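You operate a simulated robot arm through the tools that you are given. There is no shell and no other tool. Be economical: measure what you need, move in short steps, check, and stop when the job is done.

Carry out the task below with a simulated robot arm. There is one attempt and no reset: what you move stays moved.

TASK
Stand the pink toothbrush beside the cream pump bottle. It goes on the side that lies toward x +0.7, y -0.7 (a direction in the base frame), with about 3 cm between them.
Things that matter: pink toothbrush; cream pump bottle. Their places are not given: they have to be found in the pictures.

It is judged by the outcome, as a careful person would: the job done as asked, and still so three seconds after it is handed in. It fails if anything else is knocked over, pushed out of place, dropped, spilled or broken.

THE ROBOT
A 6-joint arm with a two-finger parallel gripper, fixed in place. Base frame: the origin is at the foot of the arm, x ahead of it, y to its left, z up; the work surface is at about z = 850. Lengths are in mm, angles in degrees, forces in N, time in s.
With the tool pointing down near the work surface it reaches from about 240 to 640 mm from the base axis. Its first joint turns from -66.0 to 66.0 degrees. Payload 2.7 kg.
Tool frame: the origin (TCP) lies between the finger pads and is the grasp point; the fingertips stand 23 mm ahead of it; z points along the fingers, y is the line along which they close. The gripper opens to 94 mm. The fingers are 38 mm wide and 10 mm thick; the gripper's body (54 by 96 mm) begins 39 mm behind the TCP.
Orientation is that of the tool frame in the base frame, as a unit quaternion [w, x, y, z]. With the fingers straight down and closing along the base's y, the tool's x points along the base's -x, its y along +y and its z along -z.

THE INTERFACE
- The arm moves only by the tool play_rows. Its argument "rows" is text: rows parted by semicolons, each of 6 numbers parted by spaces: the shift along the tool's x, y, z in units of 250 mm (1.0 is 250 mm), then the turn, a rotation vector about the tool's x, y, z in units of 120 degrees (1.0 is 120 degrees). In form: x y z ax ay az; .... A call has 1 to 20 rows; each row is the pose to reach, as a shift and turn from the pose commanded when the call began, along the tool's axes at that moment. "gripper" is the finger opening in m, from 0 to 0.094, set as the call begins (left out, the last holds). A call with a number of a shift or a turn outside -1 to 1 is refused whole. A row lasts 0.2 s, in which the tool goes at most 50 mm and 8.6 degrees; a call with a longer step from one row to the next is refused whole, and so is a gripper value outside its range. A pose out of reach is approached as far as the arm can. The call stops where the force on the tool passes 40 N (or 10 N more than at its start, if that is more) or the arm is blocked; 0.2 s more then pass. The fingers move at their own pace (about 45 mm/s each) and stop on an object; they squeeze with about 25 N. The grip force told is the motor's: it shows also when the fingers shut on nothing. Time passes only in rows, and 0.2 s behind the last, so rows that repeat a pose let the fingers close. It gives the time, the measured TCP pose, the force on the tool (base axes), the opening and the grip force at its end, in the units of the frame above (readings bear some noise), and new pictures: "pictures" is both (left out), scene, wrist or none.
- Cameras (640 x 400 px; columns grow to the right, rows downward): "scene" is fixed at [64, -417.2, 1429.7]; the picture's right is [0.88, -0.48, 0.00], its down [-0.16, -0.29, -0.94] and it looks along [0.45, 0.83, -0.33] (base axes); focal length 376 px, centre (320, 200). "wrist" rides on the gripper at [-39, 0, -44] in the tool frame; the picture's right is [0.00, -1.00, 0.00], its down [0.97, 0.00, -0.24] and it looks along [0.24, 0.00, 0.97] (tool axes); focal length 218 px, centre (320, 200).
- probe_pixels(camera, pixels): for up to 12 pixels [column, row] of the newest picture of that camera ("zoom" is the newest enlarged one), the place [x, y, z] in the base frame of the surface seen there, good to about 3 mm. No time passes.
- enlarge(camera, box): a new picture of the part [left, top, right, bottom] of that camera's present view, enlarged. No time passes.
- hand_in(): hands the job in; it is judged then, once.

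Work in short steps. Measure before you move; look again where a grasp or a placing could have gone wrong, and mend it. You have 60 turns and 120 pictures in all, the two below and enlarged ones among them. Open the gripper and draw the arm clear of the work before you hand the job in, unless the task says otherwise; then end with one line.

The tools are called after ">>>" as name(argument=value, ...) on one line, values as JSON. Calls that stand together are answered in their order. play_rows: Moves the arm, as the interface text tells. Its arguments: {"type":"object","properties":{"rows":{"type":"string"},"gripper":{"type":"number"},"pictures":{"type":"string","enum":["both","scene","wrist","none"]}},"required":["rows"]} The other tools are called the same way: probe_pixels (camera, pixels) gives the place of the surface under pixels of a picture; enlarge (camera, box) takes an enlarged picture of a part of a camera's view; hand_in () hands the job in.

At the start:

```text
t: 0.0
tool_pos: [325.1, 131.5, 1190.3]
tool_rot: [0.001, 0.0, 1.0, 0.001]
contact_force: [-0.2, 0.7, 0.2]
grip_width: 93.8
grasp_force: 0.1
```

scene: 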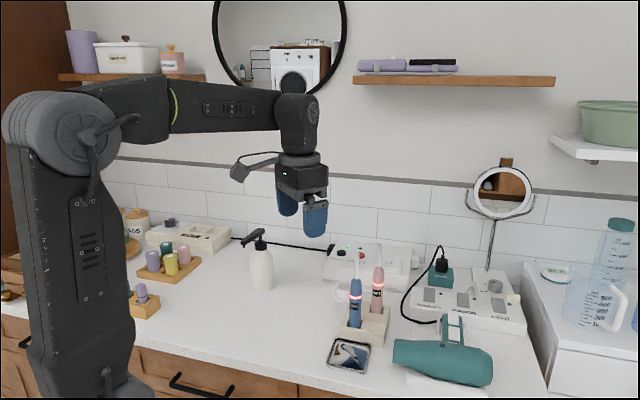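
wrist: 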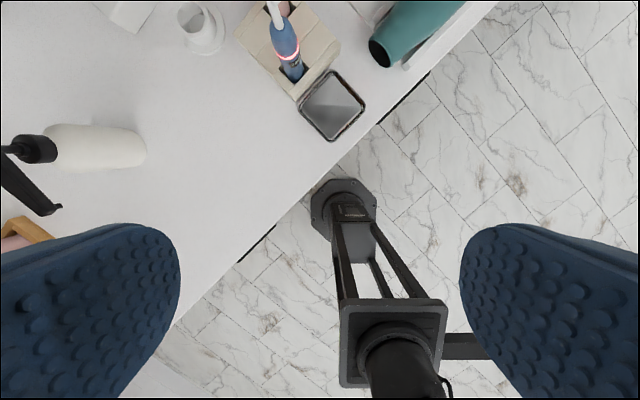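

The scene shows the bottle near (261,265) and the two brushes in a holder near (365,310). I enlarge and measure.

>>> enlarge(camera="scene", box=[220, 210, 460, 380])

>>> probe_pixels(camera="scene", pixels=[[261, 270], [261, 285], [258, 235], [245, 240], [377, 275], [377, 290], [376, 303], [355, 285], [355, 318], [310, 300], [349, 355], [370, 325]])

```text
2.35 times, centred on (340, 295) of scene
```

zoom: 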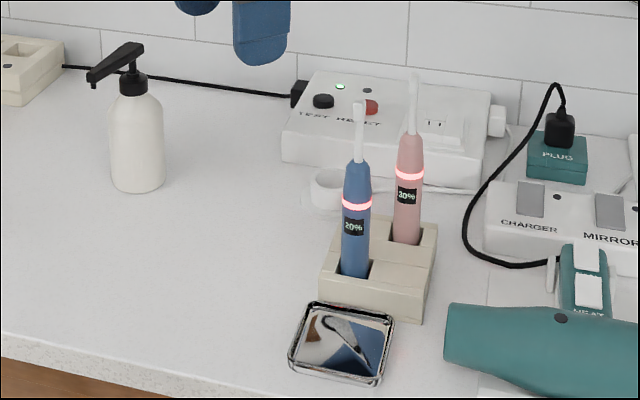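

```text
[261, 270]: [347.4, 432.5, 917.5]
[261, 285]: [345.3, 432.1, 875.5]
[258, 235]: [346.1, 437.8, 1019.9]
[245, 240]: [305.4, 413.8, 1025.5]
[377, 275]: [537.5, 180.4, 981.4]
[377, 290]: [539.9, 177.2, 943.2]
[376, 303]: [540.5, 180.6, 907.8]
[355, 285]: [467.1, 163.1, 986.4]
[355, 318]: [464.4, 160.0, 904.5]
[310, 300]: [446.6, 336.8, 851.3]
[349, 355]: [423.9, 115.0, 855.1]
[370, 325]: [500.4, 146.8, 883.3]
```

Measuring the pink brush, holder and surroundings in detail.

>>> enlarge(camera="scene", box=[325, 230, 421, 350])

>>> enlarge(camera="wrist", box=[200, 0, 400, 125])

```text
3.33 times, centred on (373, 290) of scene
```

zoom: 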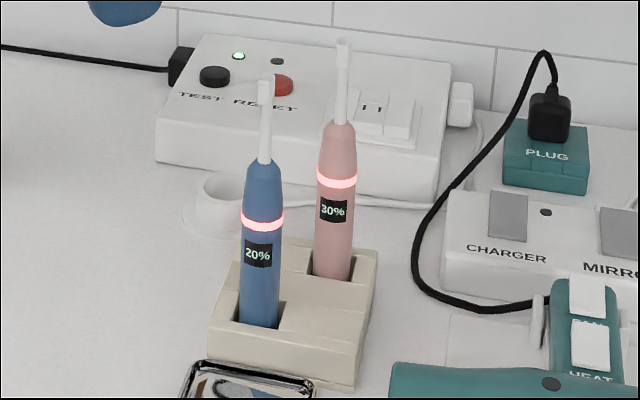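

```text
3.20 times, centred on (300, 62) of wrist
```

zoom: 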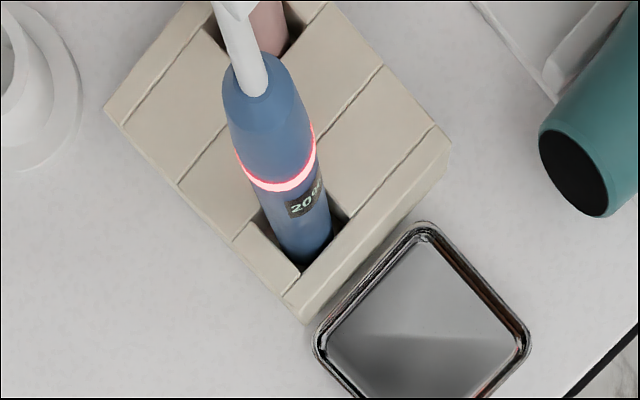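

>>> probe_pixels(camera="scene", pixels=[[379.8, 243], [379, 255], [378.7, 268], [378, 281], [376, 311], [361.7, 244], [352.7, 263], [353, 285], [351, 325], [365, 310], [384, 306], [340, 327]])

>>> probe_pixels(camera="wrist", pixels=[[234, 34], [296, 98], [340, 46], [300, 3], [286, 7], [292, 22], [286, 48], [294, 78], [258, 50], [320, 30], [305, 60], [277, 5]])

```text
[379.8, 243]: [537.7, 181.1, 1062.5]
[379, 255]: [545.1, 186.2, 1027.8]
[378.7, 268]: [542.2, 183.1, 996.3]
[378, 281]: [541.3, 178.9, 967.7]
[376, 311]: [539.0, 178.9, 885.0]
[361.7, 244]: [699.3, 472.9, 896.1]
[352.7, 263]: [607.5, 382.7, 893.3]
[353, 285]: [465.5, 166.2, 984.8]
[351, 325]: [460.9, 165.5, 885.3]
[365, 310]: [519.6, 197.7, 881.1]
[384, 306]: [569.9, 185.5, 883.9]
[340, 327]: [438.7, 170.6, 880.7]
```

```text
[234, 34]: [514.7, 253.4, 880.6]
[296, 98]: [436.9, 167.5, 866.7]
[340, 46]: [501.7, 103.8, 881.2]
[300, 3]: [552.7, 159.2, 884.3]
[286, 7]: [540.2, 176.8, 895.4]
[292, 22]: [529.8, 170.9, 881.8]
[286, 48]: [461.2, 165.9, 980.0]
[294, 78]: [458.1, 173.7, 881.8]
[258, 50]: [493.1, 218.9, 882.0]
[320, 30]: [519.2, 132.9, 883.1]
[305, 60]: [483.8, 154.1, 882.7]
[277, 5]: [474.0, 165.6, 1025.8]
```

Pink brush axis is about (547,189): tip z≈1066, body top ≈1003, and a thin neck between them. I'll take the neck from above; first I move above it at z≈1150 and check the bottle's edges.

>>> probe_pixels(camera="scene", pixels=[[260.4, 245], [251, 270], [272, 270], [254, 270], [269, 270], [258, 230], [261, 290]])

>>> play_rows(rows="-0.15 0.04 0.03 0 0 0; -0.3 0.08 0.06 0 0 0; -0.45 0.12 0.08 0 0 0; -0.6 0.16 0.11 0 0 0; -0.75 0.2 0.14 0 0 0; -0.888 0.23 0.16 0 0 0; -0.888 0.23 0.16 0 0 0", gripper=0.06)

```text
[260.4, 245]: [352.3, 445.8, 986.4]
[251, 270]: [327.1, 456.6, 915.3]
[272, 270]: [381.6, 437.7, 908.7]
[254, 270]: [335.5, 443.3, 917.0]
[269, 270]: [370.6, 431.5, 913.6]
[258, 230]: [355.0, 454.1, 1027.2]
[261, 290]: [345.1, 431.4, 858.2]
```

```text
t: 1.6
tool_pos: [545.7, 187.8, 1150.8]
tool_rot: [-0.001, 0.0, 1.0, 0.001]
contact_force: [-0.1, -0.3, -1.3]
grip_width: 60.0
grasp_force: 0.1
```

scene: 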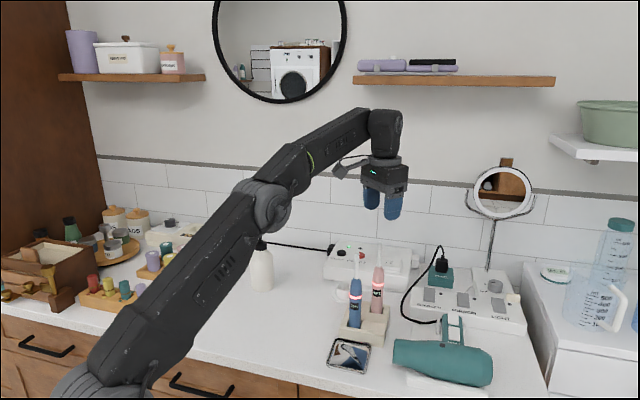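
wrist: 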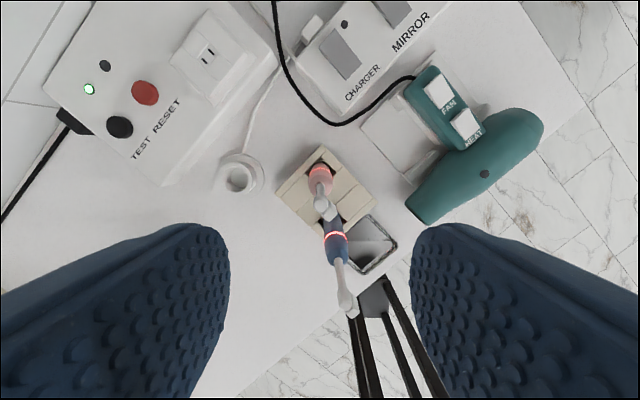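

Now check the pink brush's axis from the wrist view (head near (322,208)).

>>> enlarge(camera="wrist", box=[270, 145, 382, 215])

>>> probe_pixels(camera="wrist", pixels=[[322, 212], [318, 203], [328, 209], [320, 195], [320, 188], [321, 180], [321, 170], [345, 300], [340, 265], [335, 250]])

```text
5.71 times, centred on (326, 180) of wrist
```

zoom: 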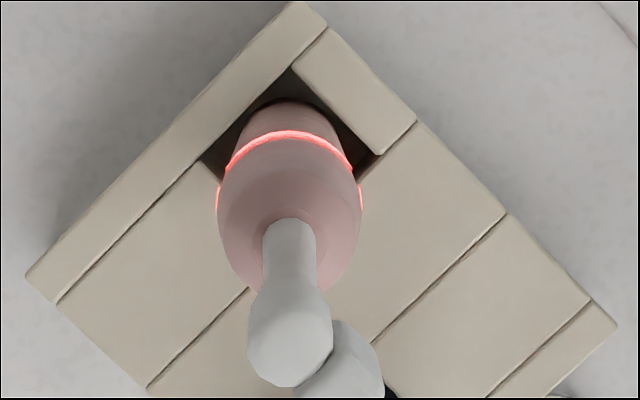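

```text
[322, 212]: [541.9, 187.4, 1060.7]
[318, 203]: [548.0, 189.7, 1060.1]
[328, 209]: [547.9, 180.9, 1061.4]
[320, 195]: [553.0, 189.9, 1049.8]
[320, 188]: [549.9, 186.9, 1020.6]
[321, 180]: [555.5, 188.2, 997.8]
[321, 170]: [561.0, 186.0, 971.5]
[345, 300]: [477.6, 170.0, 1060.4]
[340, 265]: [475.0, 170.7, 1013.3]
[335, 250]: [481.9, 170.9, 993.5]
```

The TCP is aligned within a millimetre or two of the neck. I descend to z≈1031 and look.

>>> play_rows(rows="0 0 0.12 0 0 0; 0 0 0.24 0 0 0; 0 0 0.34 0 0 0; 0 0 0.42 0 0 0; 0 0 0.475 0 0 0; 0 0 0.475 0 0 0")

```text
t: 3.0
tool_pos: [546.7, 188.9, 1031.6]
tool_rot: [0.001, -0.001, 1.0, 0.001]
contact_force: [0.2, -0.1, -0.6]
grip_width: 60.1
grasp_force: 0.1
```

scene: 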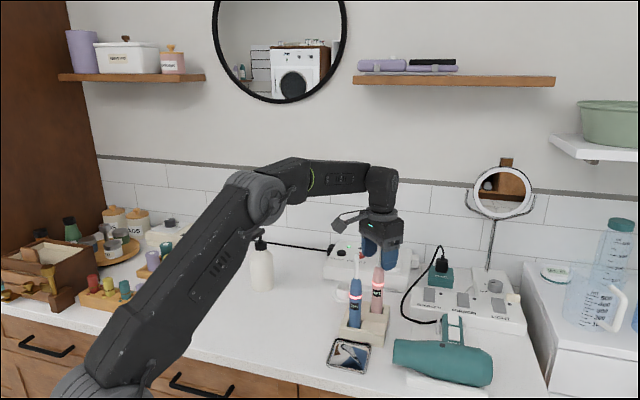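
wrist: 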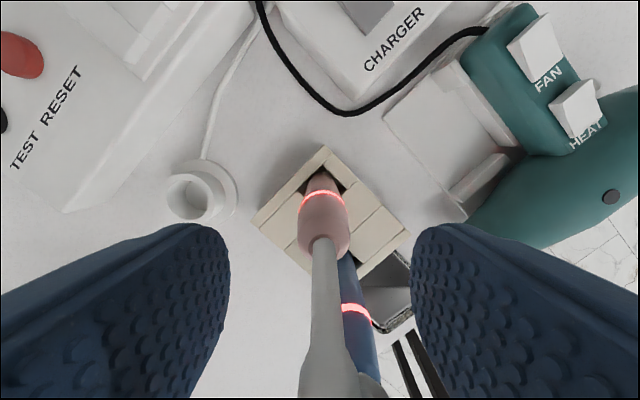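

The neck is between the pads. Closing.

>>> play_rows(rows="0 0 0 0 0 0; 0 0 0 0 0 0; 0 0 0 0 0 0; 0 0 0 0 0 0; 0 0 0 0 0 0; 0 0 0 0 0 0", gripper=0)

>>> enlarge(camera="scene", box=[325, 200, 437, 350])

```text
t: 4.4
tool_pos: [546.8, 189.3, 1030.8]
tool_rot: [0.001, 0.0, 1.0, 0.0]
contact_force: [-0.3, 0.1, -0.5]
grip_width: 8.8
grasp_force: 24.7
```

scene: 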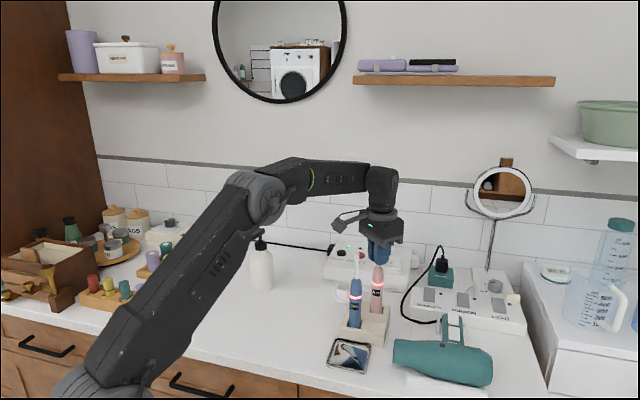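
wrist: 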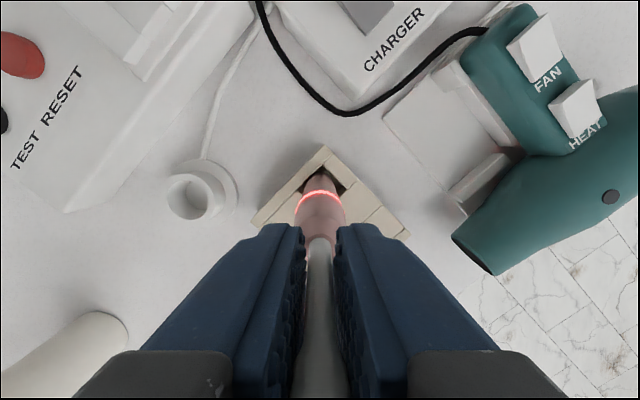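

```text
2.67 times, centred on (381, 275) of scene
```

zoom: 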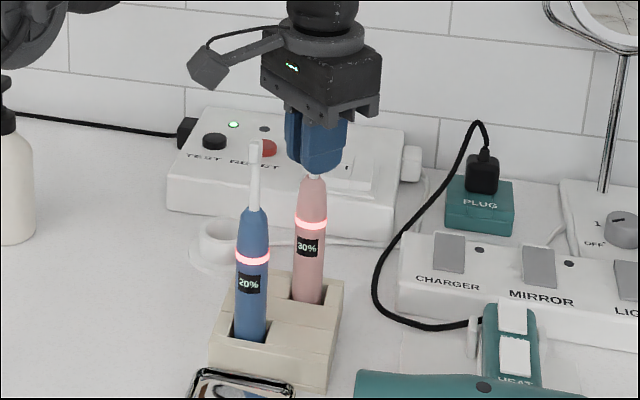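

Gripped at 8.8 mm. Lift slowly by 70 mm.

>>> play_rows(rows="0 0 -0.02 0 0 0; 0 0 -0.05 0 0 0; 0 0 -0.1 0 0 0; 0 0 -0.15 0 0 0; 0 0 -0.2 0 0 0; 0 0 -0.25 0 0 0; 0 0 -0.28 0 0 0; 0 0 -0.28 0 0 0")

>>> enlarge(camera="scene", box=[325, 200, 437, 350])

```text
t: 6.2
tool_pos: [546.4, 188.9, 1102.0]
tool_rot: [0.0, 0.0, 1.0, 0.001]
contact_force: [-0.5, 0.1, -1.6]
grip_width: 8.9
grasp_force: 25.1
```

scene: 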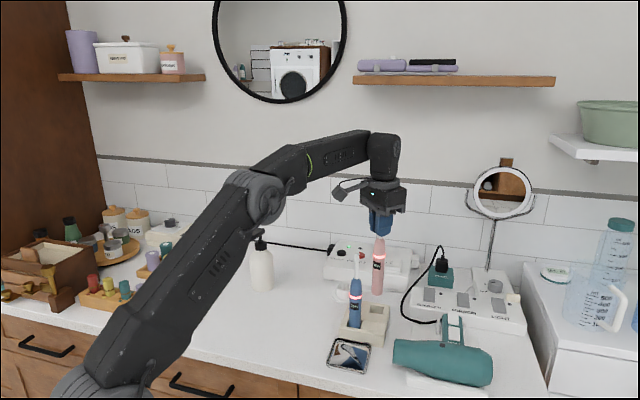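
wrist: 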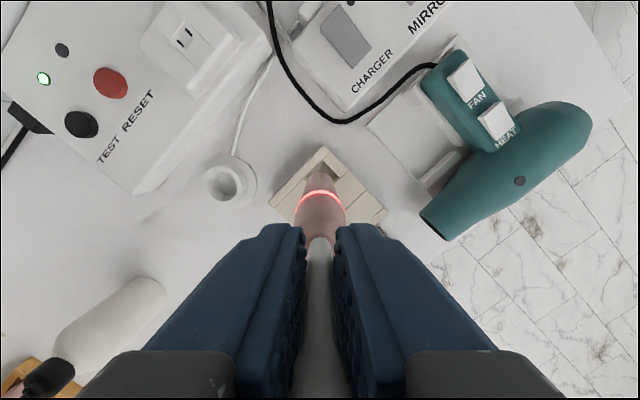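

```text
2.67 times, centred on (381, 275) of scene
```

zoom: 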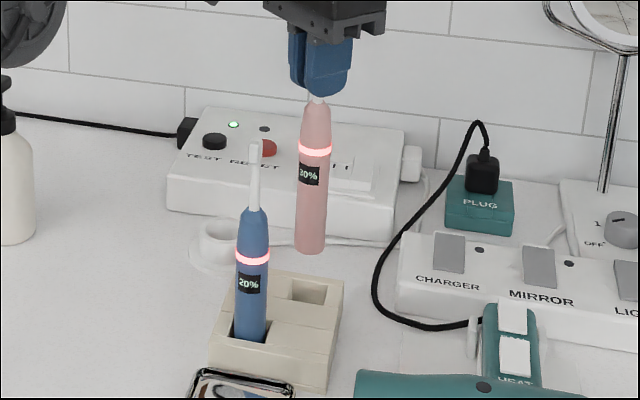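

The brush is out and hangs upright. Measure its bottom and tilt, and the bottle from above.

>>> probe_pixels(camera="scene", pixels=[[377.6, 291], [377.4, 293.5], [378, 270], [378.5, 245], [378, 260], [378, 280]])

>>> probe_pixels(camera="wrist", pixels=[[164, 290], [140, 278], [155, 312], [120, 310], [172, 300], [80, 340], [45, 375]])

```text
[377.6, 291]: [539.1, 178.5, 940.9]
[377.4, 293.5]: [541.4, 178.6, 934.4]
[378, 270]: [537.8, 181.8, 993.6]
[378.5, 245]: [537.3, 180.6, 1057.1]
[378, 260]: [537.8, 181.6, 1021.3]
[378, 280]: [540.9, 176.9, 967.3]
```

```text
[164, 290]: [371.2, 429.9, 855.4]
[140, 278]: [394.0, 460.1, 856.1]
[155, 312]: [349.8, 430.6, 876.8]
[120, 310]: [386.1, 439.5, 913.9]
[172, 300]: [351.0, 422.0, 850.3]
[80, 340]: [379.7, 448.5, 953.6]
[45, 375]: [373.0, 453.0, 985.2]
```

Bottom sits about 170 mm below the TCP. The bottle's circle fits centre ≈(360,461), r≈33, so the brush belongs at ≈(414,407). Moving there at height.

>>> play_rows(rows="0.03 0.05 0 0 0 0; 0.08 0.13 0 0 0 0; 0.15 0.243 0 0 0 0; 0.22 0.357 0 0 0 0; 0.29 0.47 0 0 0 0; 0.36 0.584 0 0 0 0; 0.43 0.697 0 0 0 0; 0.49 0.794 0 0 0 0; 0.52 0.843 0 0 0 0; 0.538 0.872 0 0 0 0; 0.538 0.872 0 0 0 0; 0.538 0.872 0 0 0 0")

>>> enlarge(camera="scene", box=[220, 170, 350, 340])

```text
t: 8.8
tool_pos: [411.0, 407.0, 1102.1]
tool_rot: [0.001, 0.0, 1.0, 0.001]
contact_force: [0.2, -0.1, -2.3]
grip_width: 8.4
grasp_force: 24.7
```

scene: 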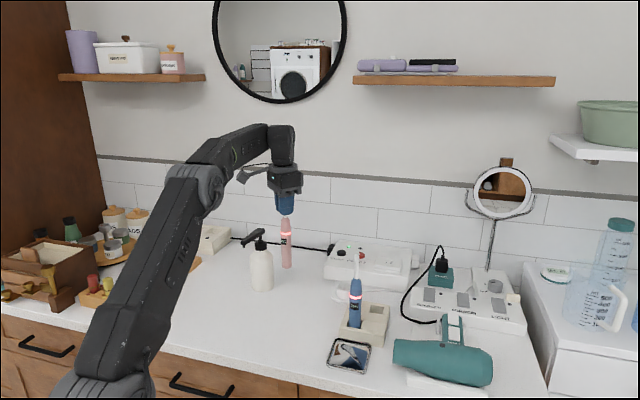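
wrist: 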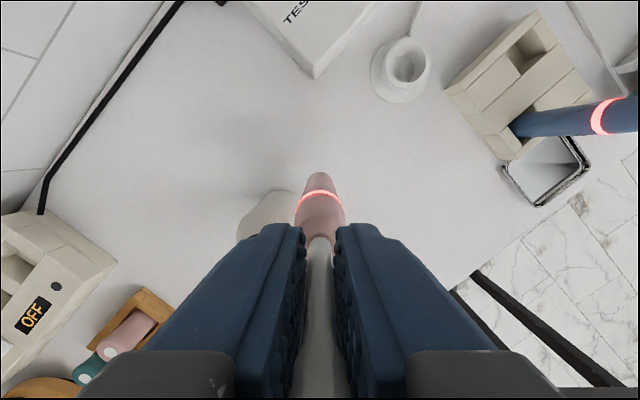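

```text
2.35 times, centred on (285, 255) of scene
```

zoom: 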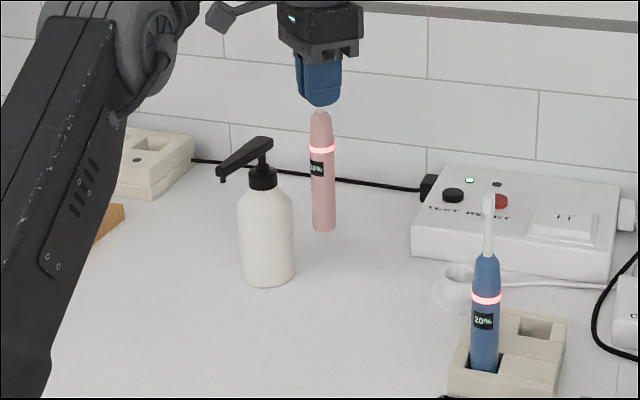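

Check the brush and bottle positions here before lowering.

>>> probe_pixels(camera="scene", pixels=[[286.5, 265], [286.5, 250], [285.5, 230], [281, 260], [292, 260], [290, 290], [271, 275], [250.8, 275], [261, 275]])

>>> probe_pixels(camera="wrist", pixels=[[275, 198], [250, 210], [242, 232], [270, 215], [290, 198]])

```text
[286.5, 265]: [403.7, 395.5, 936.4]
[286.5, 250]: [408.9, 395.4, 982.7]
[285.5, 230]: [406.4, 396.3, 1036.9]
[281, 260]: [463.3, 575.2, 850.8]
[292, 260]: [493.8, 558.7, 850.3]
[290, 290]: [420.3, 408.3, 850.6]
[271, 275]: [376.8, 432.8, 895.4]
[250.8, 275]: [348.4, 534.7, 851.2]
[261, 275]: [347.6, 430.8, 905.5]
```

```text
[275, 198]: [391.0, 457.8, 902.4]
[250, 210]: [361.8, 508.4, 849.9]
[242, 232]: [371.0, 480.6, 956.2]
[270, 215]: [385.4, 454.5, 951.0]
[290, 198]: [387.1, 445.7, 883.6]
```

Surface is at 850.5 and the brush is ~26 mm from the bottle; I shift 3 mm outward while lowering by 74 mm, then look.

>>> play_rows(rows="-0.012 -0.01 0.03 0 0 0; -0.012 -0.01 0.1 0 0 0; -0.012 -0.01 0.17 0 0 0; -0.012 -0.01 0.23 0 0 0; -0.012 -0.01 0.27 0 0 0; -0.012 -0.01 0.29 0 0 0; -0.012 -0.01 0.296 0 0 0; -0.012 -0.01 0.296 0 0 0", pictures="scene")

>>> enlarge(camera="scene", box=[240, 220, 320, 310])

```text
t: 10.6
tool_pos: [416.3, 405.4, 1026.8]
tool_rot: [0.001, 0.0, 1.0, 0.001]
contact_force: [1.0, 0.4, -2.1]
grip_width: 8.6
grasp_force: 24.9
```

scene: 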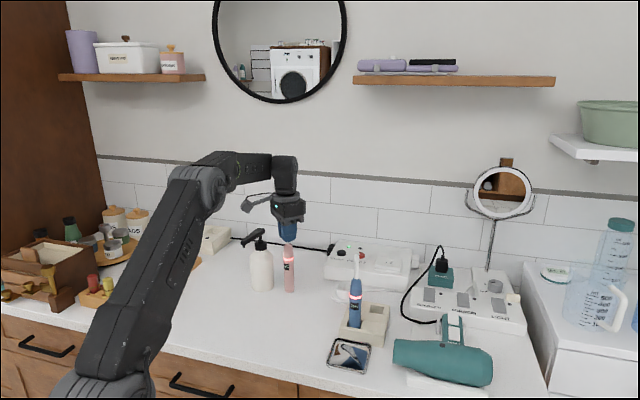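

```text
4.44 times, centred on (280, 265) of scene
```

zoom: 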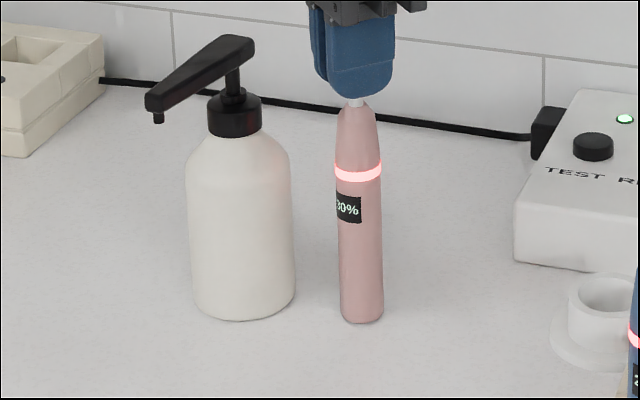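

Still a few mm above. Probe for position and remaining gap.

>>> probe_pixels(camera="zoom", pixels=[[361, 315], [361, 319], [361, 290], [358, 220], [357, 130], [361, 328]])

>>> play_rows(rows="0 0 0.004 0 0 0; 0 0 0.008 0 0 0; 0 0 0.012 0 0 0; 0 0 0.012 0 0 0", pictures="none")

```text
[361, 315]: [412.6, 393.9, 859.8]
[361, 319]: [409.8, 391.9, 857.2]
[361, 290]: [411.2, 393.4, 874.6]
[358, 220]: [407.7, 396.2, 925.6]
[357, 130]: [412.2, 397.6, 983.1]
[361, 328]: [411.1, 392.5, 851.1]
```

```text
t: 11.6
tool_pos: [414.8, 405.1, 1025.7]
tool_rot: [0.002, 0.0, 1.0, 0.001]
contact_force: [0.5, -0.7, 1.5]
grip_width: 8.7
grasp_force: 25.1
```

>>> play_rows(rows="0 0 0.004 0 0 0; 0 0 0.008 0 0 0; 0 0 0.008 0 0 0", pictures="scene")

>>> enlarge(camera="scene", box=[240, 220, 320, 310])

```text
t: 12.4
tool_pos: [416.1, 404.8, 1024.7]
tool_rot: [0.002, 0.0, 1.0, 0.002]
contact_force: [-2.1, -3.4, 18.3]
grip_width: 8.7
grasp_force: 25.1
```

scene: 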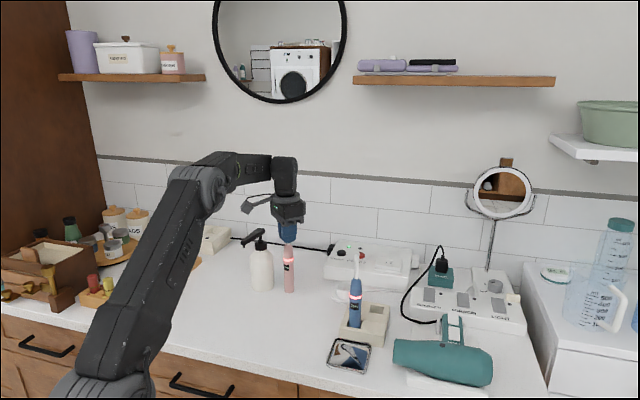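

```text
4.44 times, centred on (280, 265) of scene
```

zoom: 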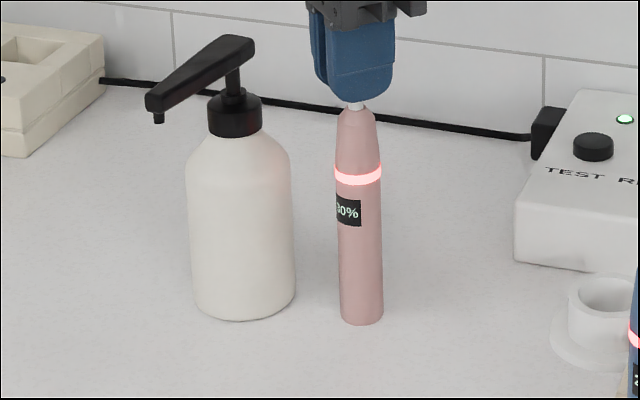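

Contact is made (18 N). Ease up 1.5 mm to unload, then open gently to 40 mm.

>>> play_rows(rows="0 0 -0.004 0 0 0; 0 0 -0.006 0 0 0; 0 0 -0.006 0 0 0", pictures="none")

```text
t: 13.2
tool_pos: [416.2, 404.9, 1024.7]
tool_rot: [0.002, 0.0, 1.0, 0.001]
contact_force: [3.2, 0.4, 10.8]
grip_width: 8.6
grasp_force: 25.2
```

>>> play_rows(rows="0 0 -0.005 0 0 0; 0 0 -0.005 0 0 0", pictures="none")

```text
t: 13.8
tool_pos: [415.0, 404.2, 1025.2]
tool_rot: [0.0, -0.001, 1.0, 0.0]
contact_force: [0.8, 1.1, 2.6]
grip_width: 8.5
grasp_force: 25.0
```

Nearly unloaded (2.6 N). Release.

>>> play_rows(rows="0 0 0 0 0 0; 0 0 0 0 0 0; 0 0 0 0 0 0; 0 0 0 0 0 0; 0 0 0 0 0 0", gripper=0.045)

>>> enlarge(camera="scene", box=[240, 220, 320, 310])

```text
t: 15.0
tool_pos: [416.2, 405.0, 1024.9]
tool_rot: [0.001, -0.001, 1.0, 0.001]
contact_force: [-0.2, 0.8, 1.2]
grip_width: 45.3
grasp_force: 0.1
```

scene: 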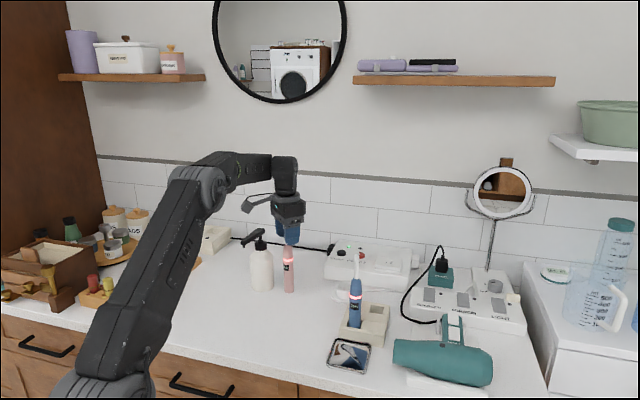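
wrist: 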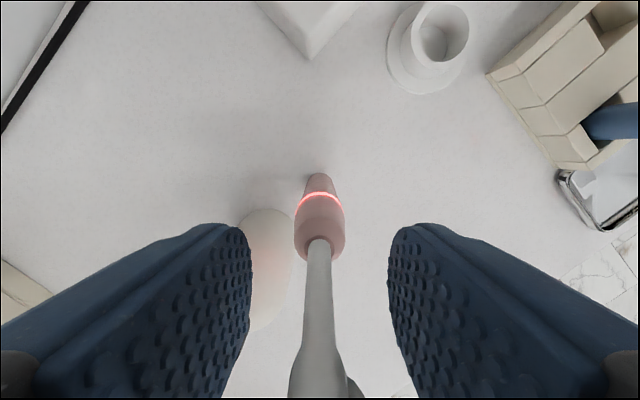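

```text
4.44 times, centred on (280, 265) of scene
```

zoom: 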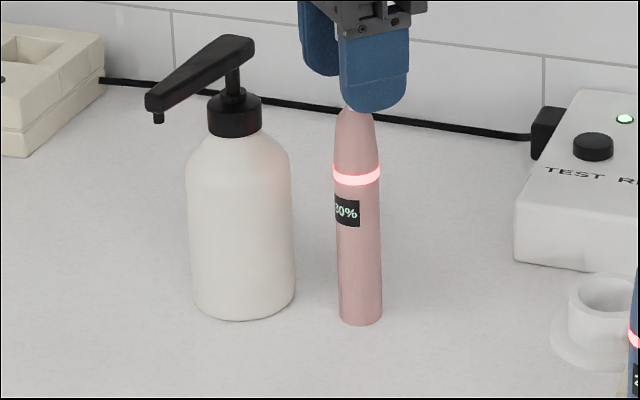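

It stands freely, centred between the fingers. Raise straight up 120 mm.

>>> play_rows(rows="0 0 -0.02 0 0 0; 0 0 -0.07 0 0 0; 0 0 -0.15 0 0 0; 0 0 -0.25 0 0 0; 0 0 -0.37 0 0 0; 0 0 -0.48 0 0 0; 0 0 -0.48 0 0 0")

>>> enlarge(camera="scene", box=[240, 220, 320, 310])

```text
t: 16.6
tool_pos: [416.3, 405.0, 1145.0]
tool_rot: [0.001, 0.0, 1.0, 0.002]
contact_force: [0.9, 0.1, -0.2]
grip_width: 45.1
grasp_force: 0.0
```

scene: 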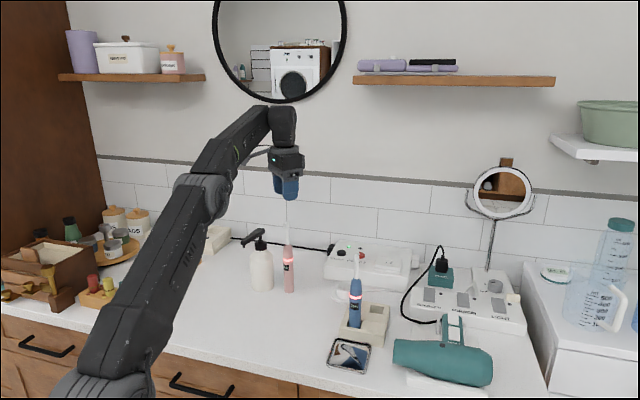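
wrist: 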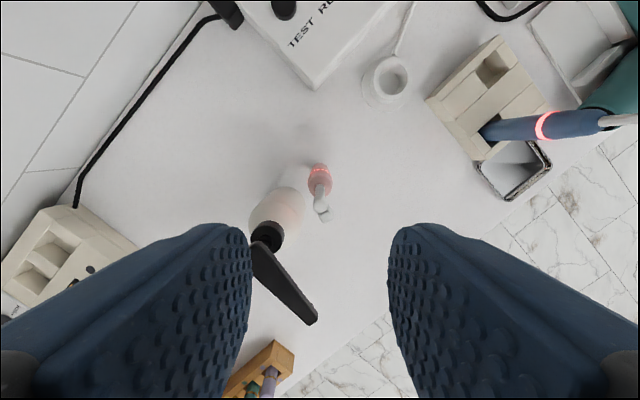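

```text
4.44 times, centred on (280, 265) of scene
```

zoom: 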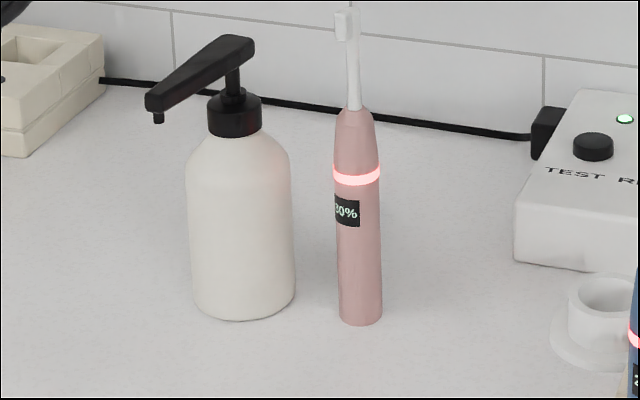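

The brush stands by itself; estimated gap is ≈31 mm. Draw the arm back and verify once more.

>>> play_rows(rows="0 -0.1 -0.04 0 0 0; 0.05 -0.25 -0.08 0 0 0; 0.1 -0.4 -0.1 0 0 0; 0.15 -0.55 -0.12 0 0 0; 0.2 -0.7 -0.14 0 0 0; 0.25 -0.85 -0.16 0 0 0; 0.25 -0.85 -0.16 0 0 0", pictures="scene")

>>> enlarge(camera="scene", box=[220, 200, 350, 320])

>>> probe_pixels(camera="scene", pixels=[[289, 288], [289, 275], [288.5, 260], [271.5, 280], [261, 280]])

```text
t: 18.2
tool_pos: [352.7, 193.2, 1185.5]
tool_rot: [0.001, 0.0, 1.0, 0.0]
contact_force: [-0.5, 0.9, -0.1]
grip_width: 45.0
grasp_force: 0.0
```

scene: 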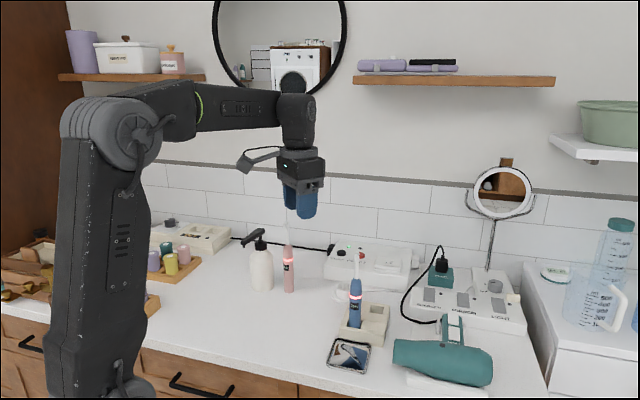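

```text
3.33 times, centred on (285, 260) of scene
```

zoom: 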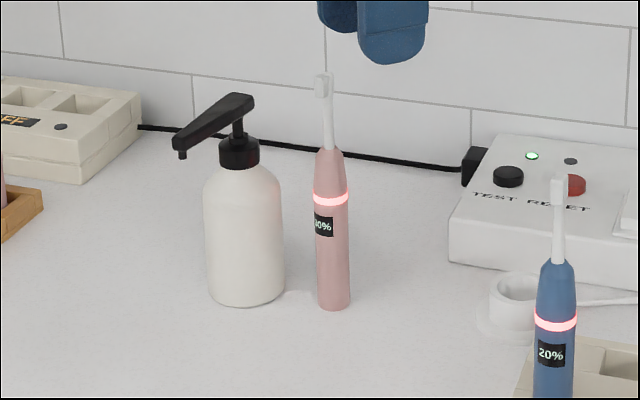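

```text
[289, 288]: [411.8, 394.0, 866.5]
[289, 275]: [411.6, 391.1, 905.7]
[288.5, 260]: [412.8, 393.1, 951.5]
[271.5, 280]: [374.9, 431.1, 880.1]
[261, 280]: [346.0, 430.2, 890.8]
```

The brush is upright, about 3 cm from the bottle on the asked side, and nothing else has moved. Handing in.

>>> hand_in()

```text
The job is handed in.
```

The pink toothbrush is standing on its own beside the cream pump bottle, on the side toward x +0.7, y -0.7. The gap is about 3 cm by my measurements, nothing else was moved, and the job is handed in.
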